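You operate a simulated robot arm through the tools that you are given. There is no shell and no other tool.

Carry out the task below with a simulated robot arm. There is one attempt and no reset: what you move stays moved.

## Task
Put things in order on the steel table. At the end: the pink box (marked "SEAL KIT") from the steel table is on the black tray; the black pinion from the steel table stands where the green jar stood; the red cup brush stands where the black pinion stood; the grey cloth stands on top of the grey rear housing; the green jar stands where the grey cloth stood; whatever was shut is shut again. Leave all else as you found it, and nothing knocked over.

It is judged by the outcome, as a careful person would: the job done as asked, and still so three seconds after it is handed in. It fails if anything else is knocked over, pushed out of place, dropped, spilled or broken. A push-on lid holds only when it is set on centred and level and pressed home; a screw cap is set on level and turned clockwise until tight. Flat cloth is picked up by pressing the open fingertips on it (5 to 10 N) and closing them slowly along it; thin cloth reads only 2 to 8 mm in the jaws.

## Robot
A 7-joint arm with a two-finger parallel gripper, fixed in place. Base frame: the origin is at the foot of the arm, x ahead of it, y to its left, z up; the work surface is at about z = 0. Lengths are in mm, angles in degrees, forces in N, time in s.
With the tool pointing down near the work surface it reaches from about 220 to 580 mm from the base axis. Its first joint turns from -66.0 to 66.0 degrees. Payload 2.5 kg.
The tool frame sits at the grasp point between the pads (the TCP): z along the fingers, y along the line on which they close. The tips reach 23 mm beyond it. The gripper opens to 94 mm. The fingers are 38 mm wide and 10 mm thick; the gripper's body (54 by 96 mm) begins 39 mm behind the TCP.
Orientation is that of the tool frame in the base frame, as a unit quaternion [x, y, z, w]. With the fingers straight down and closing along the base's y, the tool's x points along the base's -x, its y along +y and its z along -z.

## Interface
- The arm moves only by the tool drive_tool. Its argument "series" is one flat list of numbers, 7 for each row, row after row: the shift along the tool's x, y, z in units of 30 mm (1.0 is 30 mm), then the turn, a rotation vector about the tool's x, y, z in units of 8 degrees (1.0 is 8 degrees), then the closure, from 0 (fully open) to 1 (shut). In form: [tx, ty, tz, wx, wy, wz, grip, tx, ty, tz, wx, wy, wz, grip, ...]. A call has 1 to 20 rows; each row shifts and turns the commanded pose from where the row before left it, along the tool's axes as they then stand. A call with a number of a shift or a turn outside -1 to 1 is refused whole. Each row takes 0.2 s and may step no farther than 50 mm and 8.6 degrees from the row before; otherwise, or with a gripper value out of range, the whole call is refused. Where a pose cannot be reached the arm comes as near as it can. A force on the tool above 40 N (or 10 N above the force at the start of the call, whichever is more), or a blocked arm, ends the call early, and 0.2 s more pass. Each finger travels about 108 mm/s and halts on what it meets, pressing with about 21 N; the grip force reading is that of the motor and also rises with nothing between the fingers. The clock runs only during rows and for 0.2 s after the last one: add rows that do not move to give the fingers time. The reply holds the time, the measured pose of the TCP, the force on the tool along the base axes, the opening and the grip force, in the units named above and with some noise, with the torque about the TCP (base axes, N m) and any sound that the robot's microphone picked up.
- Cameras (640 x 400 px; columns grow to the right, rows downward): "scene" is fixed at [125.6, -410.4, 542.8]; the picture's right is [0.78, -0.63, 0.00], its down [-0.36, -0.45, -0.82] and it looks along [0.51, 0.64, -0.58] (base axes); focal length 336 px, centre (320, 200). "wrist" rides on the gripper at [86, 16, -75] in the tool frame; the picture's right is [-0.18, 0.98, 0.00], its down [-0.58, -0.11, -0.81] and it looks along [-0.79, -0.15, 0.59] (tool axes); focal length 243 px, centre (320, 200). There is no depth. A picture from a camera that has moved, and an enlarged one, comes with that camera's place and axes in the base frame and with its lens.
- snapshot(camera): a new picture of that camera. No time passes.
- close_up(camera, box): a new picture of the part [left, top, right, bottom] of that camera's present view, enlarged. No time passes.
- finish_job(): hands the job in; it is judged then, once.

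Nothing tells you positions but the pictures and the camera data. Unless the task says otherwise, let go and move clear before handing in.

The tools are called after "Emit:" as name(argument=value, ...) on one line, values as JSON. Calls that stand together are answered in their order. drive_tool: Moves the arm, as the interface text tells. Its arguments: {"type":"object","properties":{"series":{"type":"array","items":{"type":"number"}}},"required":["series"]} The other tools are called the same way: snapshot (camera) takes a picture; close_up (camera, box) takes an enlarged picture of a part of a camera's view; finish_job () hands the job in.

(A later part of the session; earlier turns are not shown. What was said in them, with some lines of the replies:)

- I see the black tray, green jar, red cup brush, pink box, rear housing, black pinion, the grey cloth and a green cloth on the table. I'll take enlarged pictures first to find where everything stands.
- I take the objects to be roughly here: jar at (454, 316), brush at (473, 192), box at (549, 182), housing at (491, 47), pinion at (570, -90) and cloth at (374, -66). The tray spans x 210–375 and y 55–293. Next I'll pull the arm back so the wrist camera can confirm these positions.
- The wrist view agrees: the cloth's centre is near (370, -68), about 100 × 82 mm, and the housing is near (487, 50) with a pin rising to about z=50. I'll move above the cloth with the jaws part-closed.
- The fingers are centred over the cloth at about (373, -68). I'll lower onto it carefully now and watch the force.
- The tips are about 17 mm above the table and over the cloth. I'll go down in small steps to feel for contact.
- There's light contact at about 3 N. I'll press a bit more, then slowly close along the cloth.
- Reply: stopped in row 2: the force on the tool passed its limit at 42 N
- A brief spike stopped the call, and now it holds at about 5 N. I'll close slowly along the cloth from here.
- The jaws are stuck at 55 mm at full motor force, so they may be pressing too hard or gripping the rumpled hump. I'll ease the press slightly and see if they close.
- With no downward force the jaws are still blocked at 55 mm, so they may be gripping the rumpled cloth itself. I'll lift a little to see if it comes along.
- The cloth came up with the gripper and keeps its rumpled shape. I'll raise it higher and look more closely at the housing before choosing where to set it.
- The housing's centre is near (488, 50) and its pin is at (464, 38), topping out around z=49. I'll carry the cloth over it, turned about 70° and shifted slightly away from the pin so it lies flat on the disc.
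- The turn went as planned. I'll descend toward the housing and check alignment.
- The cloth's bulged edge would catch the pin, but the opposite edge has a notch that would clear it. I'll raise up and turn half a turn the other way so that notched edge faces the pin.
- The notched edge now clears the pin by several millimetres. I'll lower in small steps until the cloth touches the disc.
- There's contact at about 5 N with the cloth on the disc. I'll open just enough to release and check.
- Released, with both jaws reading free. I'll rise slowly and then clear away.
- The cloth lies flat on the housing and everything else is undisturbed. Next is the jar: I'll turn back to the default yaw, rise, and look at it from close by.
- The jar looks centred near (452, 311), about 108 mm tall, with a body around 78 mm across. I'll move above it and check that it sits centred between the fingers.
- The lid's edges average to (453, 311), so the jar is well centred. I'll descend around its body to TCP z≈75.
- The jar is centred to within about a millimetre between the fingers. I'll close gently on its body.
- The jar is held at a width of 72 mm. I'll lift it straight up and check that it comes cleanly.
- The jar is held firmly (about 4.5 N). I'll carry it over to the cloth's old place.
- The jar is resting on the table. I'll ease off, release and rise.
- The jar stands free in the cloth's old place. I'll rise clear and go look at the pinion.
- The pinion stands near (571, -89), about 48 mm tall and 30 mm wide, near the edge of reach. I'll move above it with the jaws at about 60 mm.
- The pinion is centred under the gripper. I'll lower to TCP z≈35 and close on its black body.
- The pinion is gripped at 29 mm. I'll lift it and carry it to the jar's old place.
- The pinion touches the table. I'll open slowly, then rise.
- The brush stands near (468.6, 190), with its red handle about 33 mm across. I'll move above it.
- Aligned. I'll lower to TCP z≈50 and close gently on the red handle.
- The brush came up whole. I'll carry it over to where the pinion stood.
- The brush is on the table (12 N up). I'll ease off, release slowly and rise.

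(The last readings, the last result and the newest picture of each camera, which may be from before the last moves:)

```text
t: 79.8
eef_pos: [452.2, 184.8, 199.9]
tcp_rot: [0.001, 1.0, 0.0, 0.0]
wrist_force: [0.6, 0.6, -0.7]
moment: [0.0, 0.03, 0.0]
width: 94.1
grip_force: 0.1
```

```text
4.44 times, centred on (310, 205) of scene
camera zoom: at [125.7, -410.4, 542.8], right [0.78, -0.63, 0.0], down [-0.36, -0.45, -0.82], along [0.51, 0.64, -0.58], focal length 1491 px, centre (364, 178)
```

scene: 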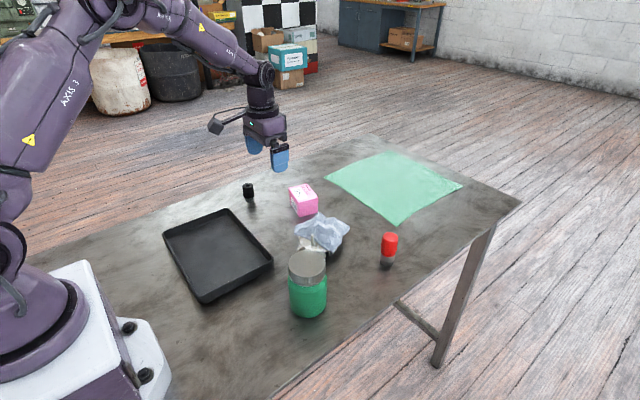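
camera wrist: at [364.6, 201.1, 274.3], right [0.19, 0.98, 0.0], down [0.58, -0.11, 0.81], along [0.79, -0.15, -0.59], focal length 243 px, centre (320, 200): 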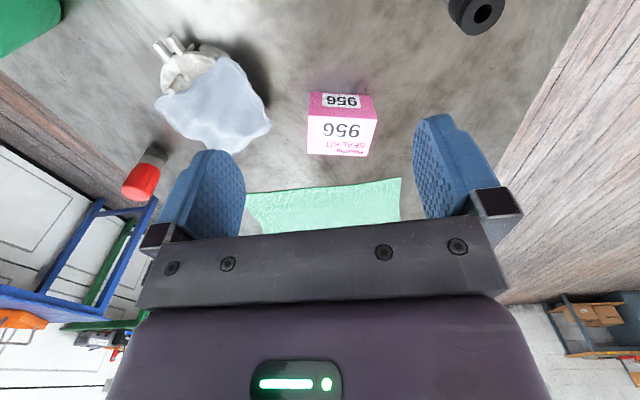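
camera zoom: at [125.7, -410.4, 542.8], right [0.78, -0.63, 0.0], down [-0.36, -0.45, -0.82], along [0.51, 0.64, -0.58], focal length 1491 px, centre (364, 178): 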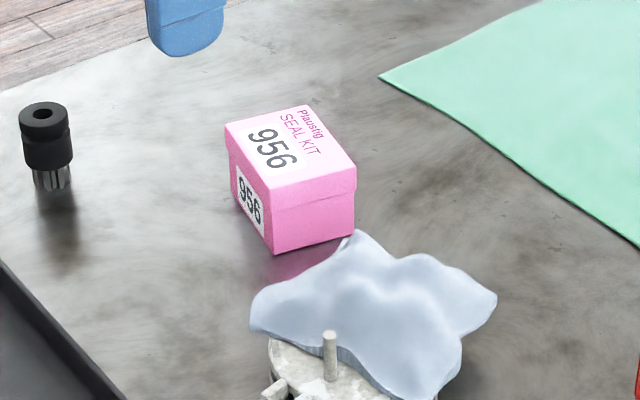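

The brush stands in the pinion's old place. The pink box measures about 73 × 50 × 48 mm, centred near (549, 190) and turned about -14°. I'll align the gripper with it and move above, slightly toward the robot to stay in reach.

Emit:
drive_tool(series=[-0.746, 0.0625, 0.583, 0, 0, 0, 0, -0.746, 0.0625, 0.583, 0, 0, 0, 0, -0.746, 0.0625, 0.583, 0, 0, 0, 0, -0.746, 0.0625, 0.583, 0, 0, 0, 0, 0, 0, 0, 0, 0, 0.856, 0, 0, 0, 0, 0, 0, 0.856, 0, 0, 0, 0, 0, 0, 0, 0])

Emit:
snapshot(camera="wrist")

Emit:
close_up(camera="scene", box=[260, 130, 360, 250])

Emit:
close_up(camera="wrist", box=[230, 20, 410, 140])

```text
t: 81.4
eef_pos: [541.0, 194.0, 131.3]
tcp_rot: [0.12, 0.993, 0.001, 0.0]
wrist_force: [0.0, -0.7, 0.1]
moment: [0.01, -0.01, 0.03]
width: 93.8
grip_force: 0.1
```

```text
taken
camera wrist: at [460.3, 229.2, 205.6], right [0.41, 0.91, 0.0], down [0.54, -0.24, 0.81], along [0.73, -0.33, -0.59], focal length 243 px, centre (320, 200)
```

wrist: 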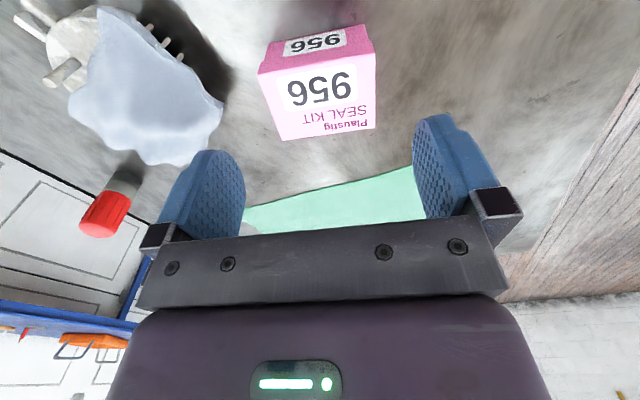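

```text
3.33 times, centred on (310, 190) of scene
camera zoom: at [125.7, -410.4, 542.8], right [0.78, -0.63, 0.0], down [-0.36, -0.45, -0.82], along [0.51, 0.64, -0.58], focal length 1118 px, centre (353, 233)
```

zoom: 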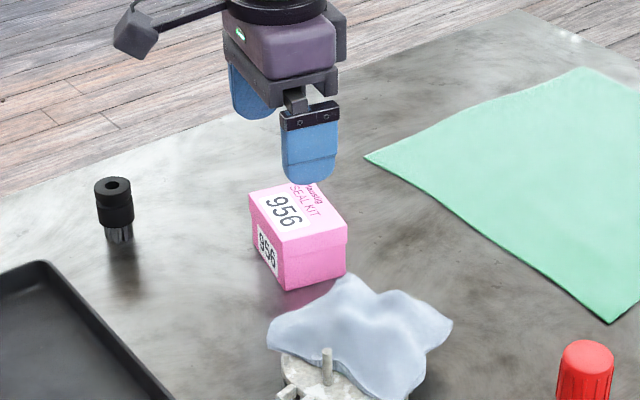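

```text
3.33 times, centred on (320, 80) of wrist
camera zoom: at [460.3, 229.2, 205.6], right [0.41, 0.91, 0.0], down [0.54, -0.24, 0.81], along [0.73, -0.33, -0.59], focal length 809 px, centre (320, 600)
```

zoom: 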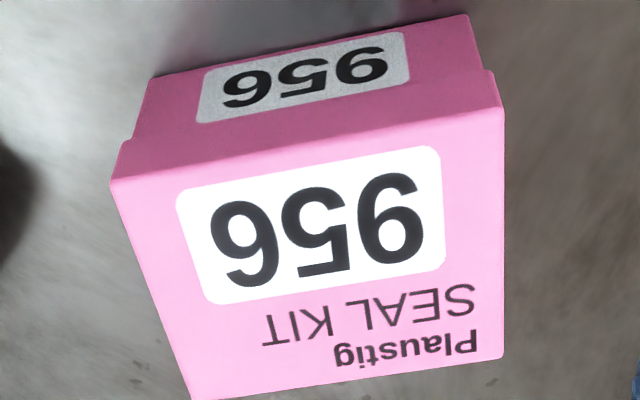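

The lid's corners put the box centre at (550, 190) with a yaw of about -14°. I'll correct by a millimetre or two and descend until the tips are just above the box, then check.

Emit:
drive_tool(series=[-0.1, -0.045, 0.85, 0, 0, 0, 0, 0, 0, 0.85, 0, 0, 0, 0, 0, 0, 0, 0, 0, 0, 0])

Emit:
snapshot(camera="wrist")

Emit:
close_up(camera="scene", box=[260, 130, 360, 230])

```text
t: 82.2
eef_pos: [543.5, 190.1, 79.4]
tcp_rot: [0.121, 0.993, 0.0, -0.001]
wrist_force: [-0.5, 0.8, -0.3]
moment: [-0.02, 0.02, 0.03]
width: 94.1
grip_force: 0.0
```

```text
taken
camera wrist: at [462.3, 225.8, 153.9], right [0.41, 0.91, 0.0], down [0.54, -0.24, 0.81], along [0.73, -0.33, -0.59], focal length 243 px, centre (320, 200)
```

wrist: 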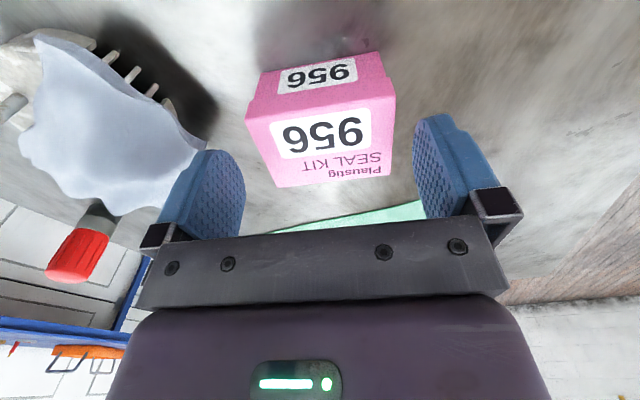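

```text
4.00 times, centred on (310, 180) of scene
camera zoom: at [125.6, -410.4, 542.8], right [0.78, -0.63, 0.0], down [-0.36, -0.45, -0.82], along [0.51, 0.64, -0.58], focal length 1342 px, centre (360, 280)
```

zoom: 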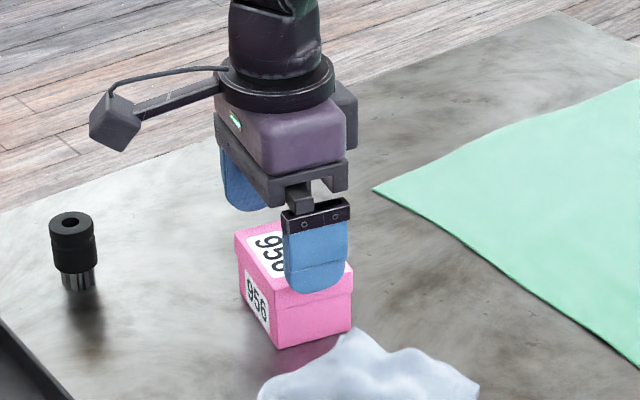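

Both fingers clear the box on each side. I'll descend to TCP z≈27.

Emit:
drive_tool(series=[0, 0.02, 0.5, 0, 0, 0, 0, 0, 0, 0.5, 0, 0, 0, 0, 0, 0, 0.4, 0, 0, 0, 0, 0, 0, 0.3, 0, 0, 0, 0, 0, 0, 0, 0, 0, 0, 0])

Emit:
snapshot(camera="wrist")

Emit:
close_up(camera="scene", box=[260, 130, 360, 230])

```text
t: 83.4
eef_pos: [543.2, 190.3, 28.8]
tcp_rot: [0.12, 0.993, 0.0, 0.0]
wrist_force: [-0.1, 0.0, 0.4]
moment: [-0.02, -0.04, -0.06]
width: 94.0
grip_force: 0.0
```

```text
taken
camera wrist: at [463.2, 226.5, 103.7], right [0.41, 0.91, 0.0], down [0.54, -0.24, 0.81], along [0.73, -0.33, -0.59], focal length 243 px, centre (320, 200)
```

wrist: 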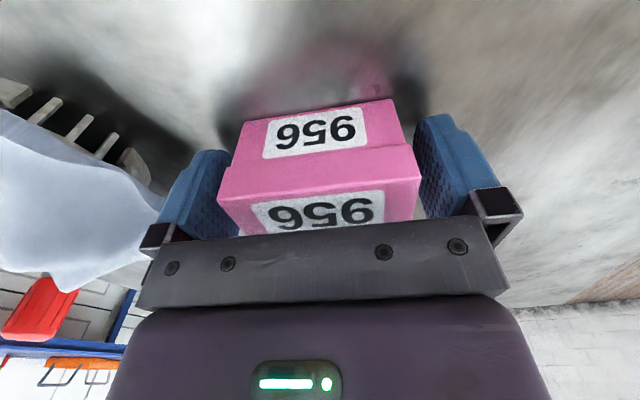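

```text
4.00 times, centred on (310, 180) of scene
camera zoom: at [125.6, -410.4, 542.8], right [0.78, -0.63, 0.0], down [-0.36, -0.45, -0.82], along [0.51, 0.64, -0.58], focal length 1342 px, centre (360, 280)
```

zoom: 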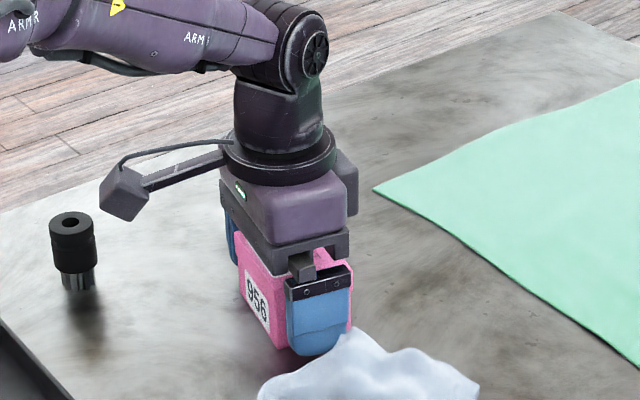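

Emit:
drive_tool(series=[0, 0, 0, 0, 0, 0, 0.06, 0, 0, 0, 0, 0, 0, 0.11, 0, 0, 0, 0, 0, 0, 0.15, 0, 0, 0, 0, 0, 0, 0.18, 0, 0, 0, 0, 0, 0, 0.21, 0, 0, 0, 0, 0, 0, 0.24, 0, 0, 0, 0, 0, 0, 0.28, 0, 0, 0, 0, 0, 0, 0.3, 0, 0, 0, 0, 0, 0, 0.3])

Emit:
snapshot(camera="wrist")

```text
t: 85.4
eef_pos: [543.0, 190.8, 29.6]
tcp_rot: [0.12, 0.993, 0.0, 0.001]
wrist_force: [-0.6, -0.6, 0.1]
moment: [-0.01, 0.01, -0.01]
width: 74.6
grip_force: 21.5
```

```text
taken
camera wrist: at [463.1, 226.5, 103.8], right [0.41, 0.91, 0.0], down [0.54, -0.24, 0.81], along [0.73, -0.33, -0.59], focal length 243 px, centre (320, 200)
```

wrist: 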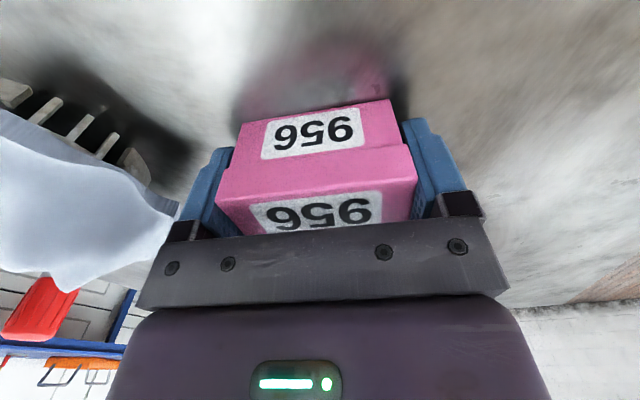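

The box is gripped at 74.6 mm. I'll lift a little and check that the lid and body stay together.

Emit:
drive_tool(series=[0, 0, -0.1, 0, 0, 0, 0.3, 0, 0, -0.15, 0, 0, 0, 0.3, 0, 0, -0.25, 0, 0, 0, 0.3, 0, 0, 0, 0, 0, 0, 0.3])

Emit:
snapshot(camera="wrist")

Emit:
close_up(camera="scene", box=[260, 150, 360, 230])

```text
t: 86.4
eef_pos: [543.4, 190.7, 43.2]
tcp_rot: [0.12, 0.993, 0.0, 0.0]
wrist_force: [0.9, 0.4, -0.2]
moment: [0.0, 0.0, 0.04]
width: 74.8
grip_force: 20.9
```

```text
taken
camera wrist: at [462.2, 226.5, 118.9], right [0.41, 0.91, 0.0], down [0.54, -0.24, 0.81], along [0.73, -0.33, -0.59], focal length 243 px, centre (320, 200)
```

wrist: 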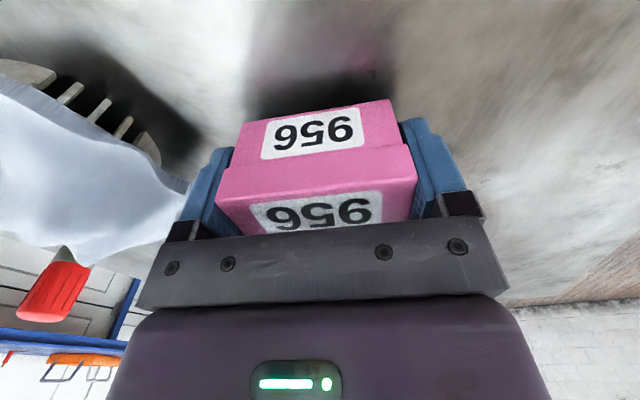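

```text
5.00 times, centred on (310, 190) of scene
camera zoom: at [125.7, -410.4, 542.8], right [0.78, -0.63, 0.0], down [-0.36, -0.45, -0.82], along [0.51, 0.64, -0.58], focal length 1677 px, centre (370, 250)
```

zoom: 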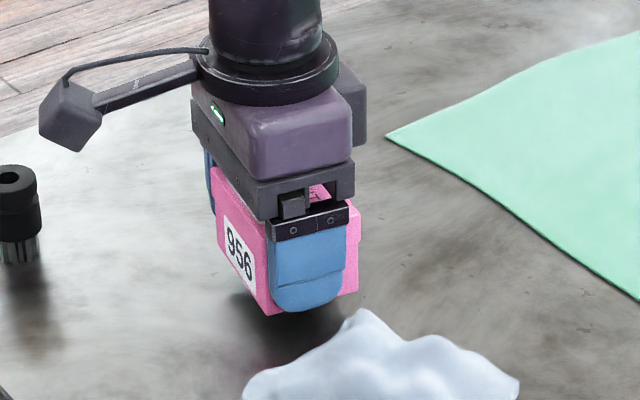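

The box lifted whole. I'll raise it, square it up and carry it over the tray.

Emit:
drive_tool(series=[0, 0, -1, 0, 0, 0, 0.3, 0, 0, -1, 0, 0, 0, 0.3, 0, 0, -1, 0, 0, 0, 0.3, 0, 0, -1, 0, 0, 0, 0.3, 0, 0, 0, 0, 0, -0.856, 0.3, 0, 0, 0, 0, 0, -0.856, 0.3, 0.948, -0.065, 0, 0, 0, 0, 0.3, 0.948, -0.065, 0, 0, 0, 0, 0.3, 0.948, -0.065, 0, 0, 0, 0, 0.3, 0.948, -0.065, 0, 0, 0, 0, 0.3, 0.948, -0.065, 0, 0, 0, 0, 0.3, 0.948, -0.065, 0, 0, 0, 0, 0.3, 0.948, -0.065, 0, 0, 0, 0, 0.3, 0.948, -0.065, 0, 0, 0, 0, 0.3, 0.948, -0.065, 0, 0, 0, 0, 0.3, 0, 0, 0, 0, 0, 0, 0.3])

Emit:
snapshot(camera="wrist")

Emit:
snapshot(camera="scene")

```text
t: 89.8
eef_pos: [287.9, 172.6, 164.5]
tcp_rot: [0.001, 1.0, 0.0, 0.0]
wrist_force: [-0.1, 0.9, -1.3]
moment: [0.04, -0.04, 0.0]
width: 74.6
grip_force: 20.6
```

```text
taken
camera wrist: at [199.8, 189.1, 239.2], right [0.19, 0.98, 0.0], down [0.58, -0.11, 0.81], along [0.79, -0.15, -0.59], focal length 243 px, centre (320, 200)
```

wrist: 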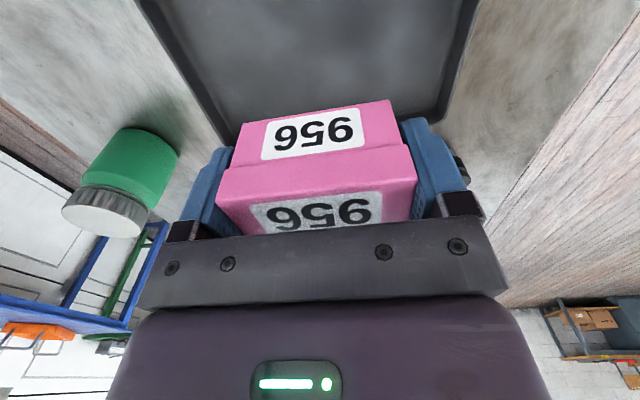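

```text
taken
```

scene: 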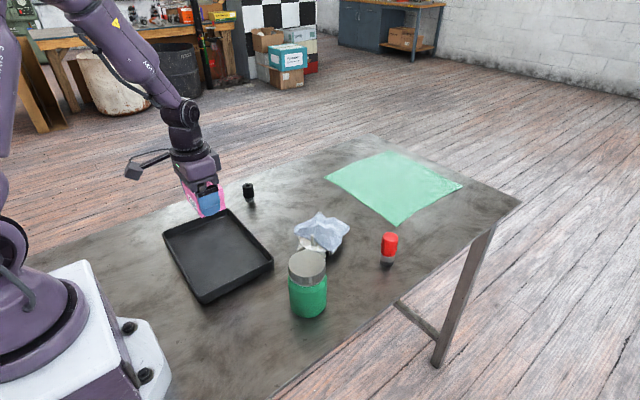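

Emit:
drive_tool(series=[0, 0, 0.95, 0, 0, 0, 0.3, 0, 0, 0.95, 0, 0, 0, 0.3, 0, 0, 0.95, 0, 0, 0, 0.3, 0, 0, 0.7, 0, 0, 0, 0.3, 0, 0, 0, 0, 0, 0, 0.3])

Emit:
snapshot(camera="scene")

Emit:
snapshot(camera="wrist")

```text
t: 91.0
eef_pos: [287.9, 174.5, 58.1]
tcp_rot: [0.001, 1.0, 0.0, 0.0]
wrist_force: [0.4, -0.3, -1.0]
moment: [0.01, 0.01, -0.02]
width: 74.6
grip_force: 20.9
```

```text
taken
```

scene: 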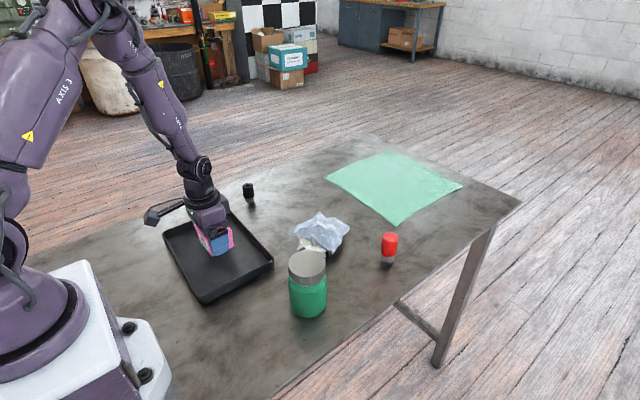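

```text
taken
camera wrist: at [200.9, 189.5, 132.5], right [0.19, 0.98, 0.0], down [0.58, -0.11, 0.81], along [0.79, -0.15, -0.59], focal length 243 px, centre (320, 200)
```

wrist: 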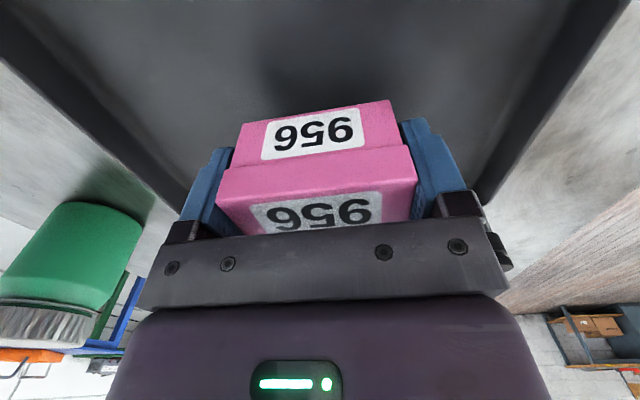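

Emit:
drive_tool(series=[0, 0, 0.3, 0, 0, 0, 0.3, 0, 0, 0.2, 0, 0, 0, 0.3, 0, 0, 0.12, 0, 0, 0, 0.3, 0, 0, 0, 0, 0, 0, 0.3])

```text
t: 92.0
eef_pos: [287.5, 172.7, 38.3]
tcp_rot: [0.001, 1.0, 0.0, -0.001]
wrist_force: [0.6, -0.6, -0.1]
moment: [0.0, -0.01, -0.03]
width: 74.6
grip_force: 21.1
```

Emit:
drive_tool(series=[0, 0, 0.08, 0, 0, 0, 0.3, 0, 0, 0.06, 0, 0, 0, 0.3, 0, 0, 0, 0, 0, 0, 0.3])

```text
t: 92.8
eef_pos: [287.9, 171.9, 34.5]
tcp_rot: [0.001, 1.0, 0.0, 0.0]
wrist_force: [-0.3, -0.2, -0.3]
moment: [0.02, 0.0, -0.01]
width: 74.5
grip_force: 20.7
```

Emit:
drive_tool(series=[0, 0, 0.06, 0, 0, 0, 0.3, 0, 0, 0, 0, 0, 0, 0.3])

```text
t: 93.4
eef_pos: [288.1, 172.7, 32.6]
tcp_rot: [0.0, 1.0, 0.0, 0.0]
wrist_force: [-0.4, -0.4, -0.5]
moment: [0.02, -0.01, -0.02]
width: 74.4
grip_force: 21.0
```

Emit:
drive_tool(series=[0, 0, 0.05, 0, 0, 0, 0.3, 0, 0, 0, 0, 0, 0, 0.3])

```text
t: 94.0
eef_pos: [287.6, 172.4, 31.8]
tcp_rot: [0.001, 1.0, 0.001, 0.001]
wrist_force: [-4.2, -3.1, 22.9]
moment: [-0.07, -0.02, -0.03]
width: 74.6
grip_force: 20.9
```

The box is on the tray floor. I'll ease the pressure, release and rise.

Emit:
drive_tool(series=[0, 0, -0.025, 0, 0, 0, 0.3, 0, 0, 0, 0, 0, 0, 0.22, 0, 0, 0, 0, 0, 0, 0.16, 0, 0, 0, 0, 0, 0, 0.08, 0, 0, 0, 0, 0, 0, 0, 0, 0, 0, 0, 0, 0, 0])

Emit:
snapshot(camera="wrist")

```text
t: 95.4
eef_pos: [288.4, 172.5, 32.2]
tcp_rot: [0.0, 1.0, 0.0, -0.001]
wrist_force: [0.9, -0.3, 0.4]
moment: [0.0, 0.0, -0.01]
width: 94.0
grip_force: 0.2
```

```text
taken
camera wrist: at [200.6, 188.9, 107.6], right [0.19, 0.98, 0.0], down [0.58, -0.11, 0.81], along [0.79, -0.15, -0.59], focal length 243 px, centre (320, 200)
```

wrist: 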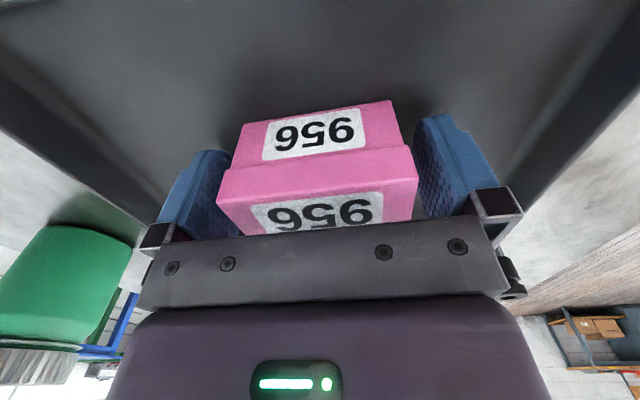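

Emit:
drive_tool(series=[0, 0, -0.3, 0, 0, 0, 0, 0, 0, -0.7, 0, 0, 0, 0, 0, 0, -1, 0, 0, 0, 0, 0, 0, -1, 0, 0, 0, 0, 0, 0, -1, 0, 0, 0, 0, 0, 0, -1, 0, 0, 0, 0, 0, 0, -1, 0, 0, 0, 0, 0, 0, -1, 0, 0, 0, 0, 0, 0, -1, 0, 0, 0, 0, 0, 0, -1, 0, 0, 0, 0, 0, 0, 0, 0, 0, 0, 0])

Emit:
snapshot(camera="scene")

Emit:
snapshot(camera="wrist")

Emit:
close_up(camera="scene", box=[270, 200, 420, 330])

Emit:
close_up(camera="scene", box=[150, 160, 290, 310])

```text
t: 97.8
eef_pos: [287.8, 172.8, 302.0]
tcp_rot: [0.002, 1.0, 0.001, 0.0]
wrist_force: [0.5, 0.0, 0.4]
moment: [0.03, 0.02, -0.02]
width: 93.6
grip_force: 0.0
```

```text
taken
```

scene: 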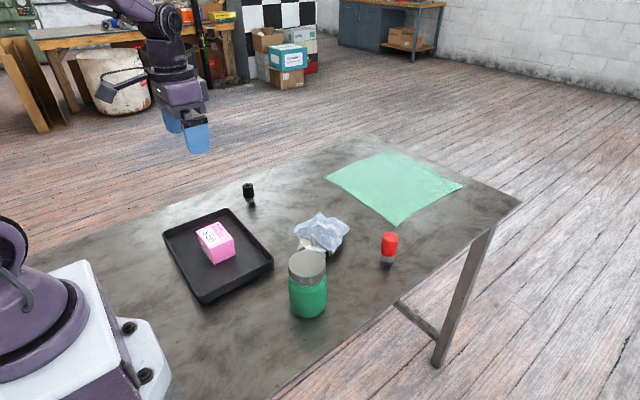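

```text
taken
camera wrist: at [201.6, 187.8, 377.3], right [0.19, 0.98, 0.0], down [0.58, -0.11, 0.81], along [0.79, -0.15, -0.59], focal length 243 px, centre (320, 200)
```

wrist: 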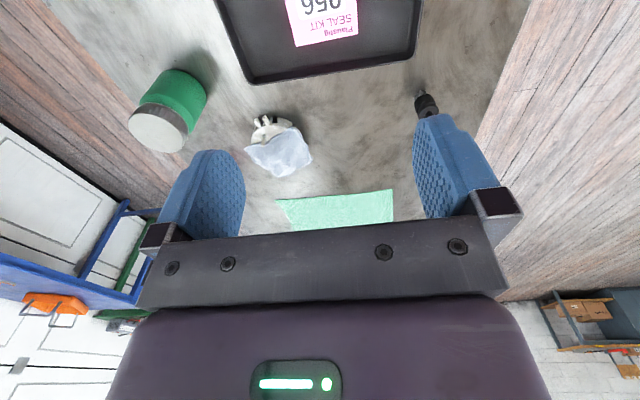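

```text
3.08 times, centred on (345, 265) of scene
camera zoom: at [125.6, -410.4, 542.8], right [0.78, -0.63, 0.0], down [-0.36, -0.45, -0.82], along [0.51, 0.64, -0.58], focal length 1032 px, centre (243, 0)
```

zoom: 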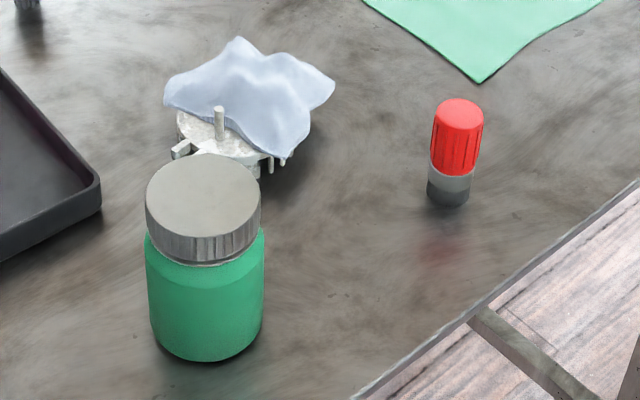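

```text
2.67 times, centred on (220, 235) of scene
camera zoom: at [125.6, -410.4, 542.8], right [0.78, -0.63, 0.0], down [-0.36, -0.45, -0.82], along [0.51, 0.64, -0.58], focal length 895 px, centre (587, 107)
```

zoom: 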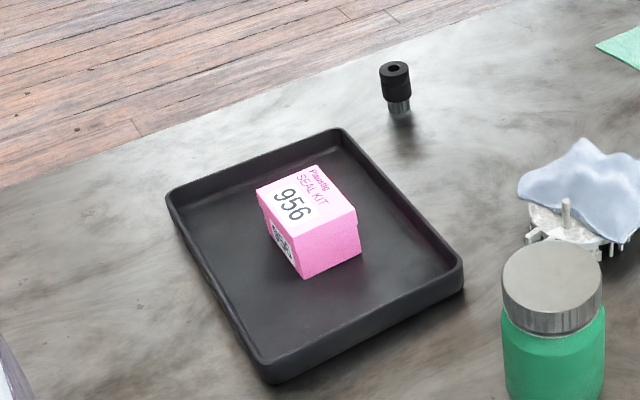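

Everything is in its place:
- The box is on the tray.
- The pinion stands at the jar's old spot.
- The brush stands at the pinion's old spot.
- The cloth lies flat on the housing.
- The jar, still shut, stands where the cloth was.

The arm is clear and nothing else was disturbed, so I'm handing the job in.

Emit:
finish_job()

```text
The job is handed in.
```

The job is handed in; the final pictures show everything where you asked, but I haven't been given the judge's verdict.

- **Pink "SEAL KIT" box:** on the black tray, lid still on.
- **Black pinion:** upright where the green jar stood.
- **Red cup brush:** upright where the black pinion stood.
- **Grey cloth:** flat on top of the grey rear housing. It sits about 21 mm off the housing's centre, because I placed it clear of the pin sticking up from the housing.
- **Green jar:** upright where the grey cloth stood. It stayed shut throughout.

In the last pictures the tray, the housing and the green cloth look unmoved, and nothing was knocked over. The gripper had let go and was well clear before I handed in.
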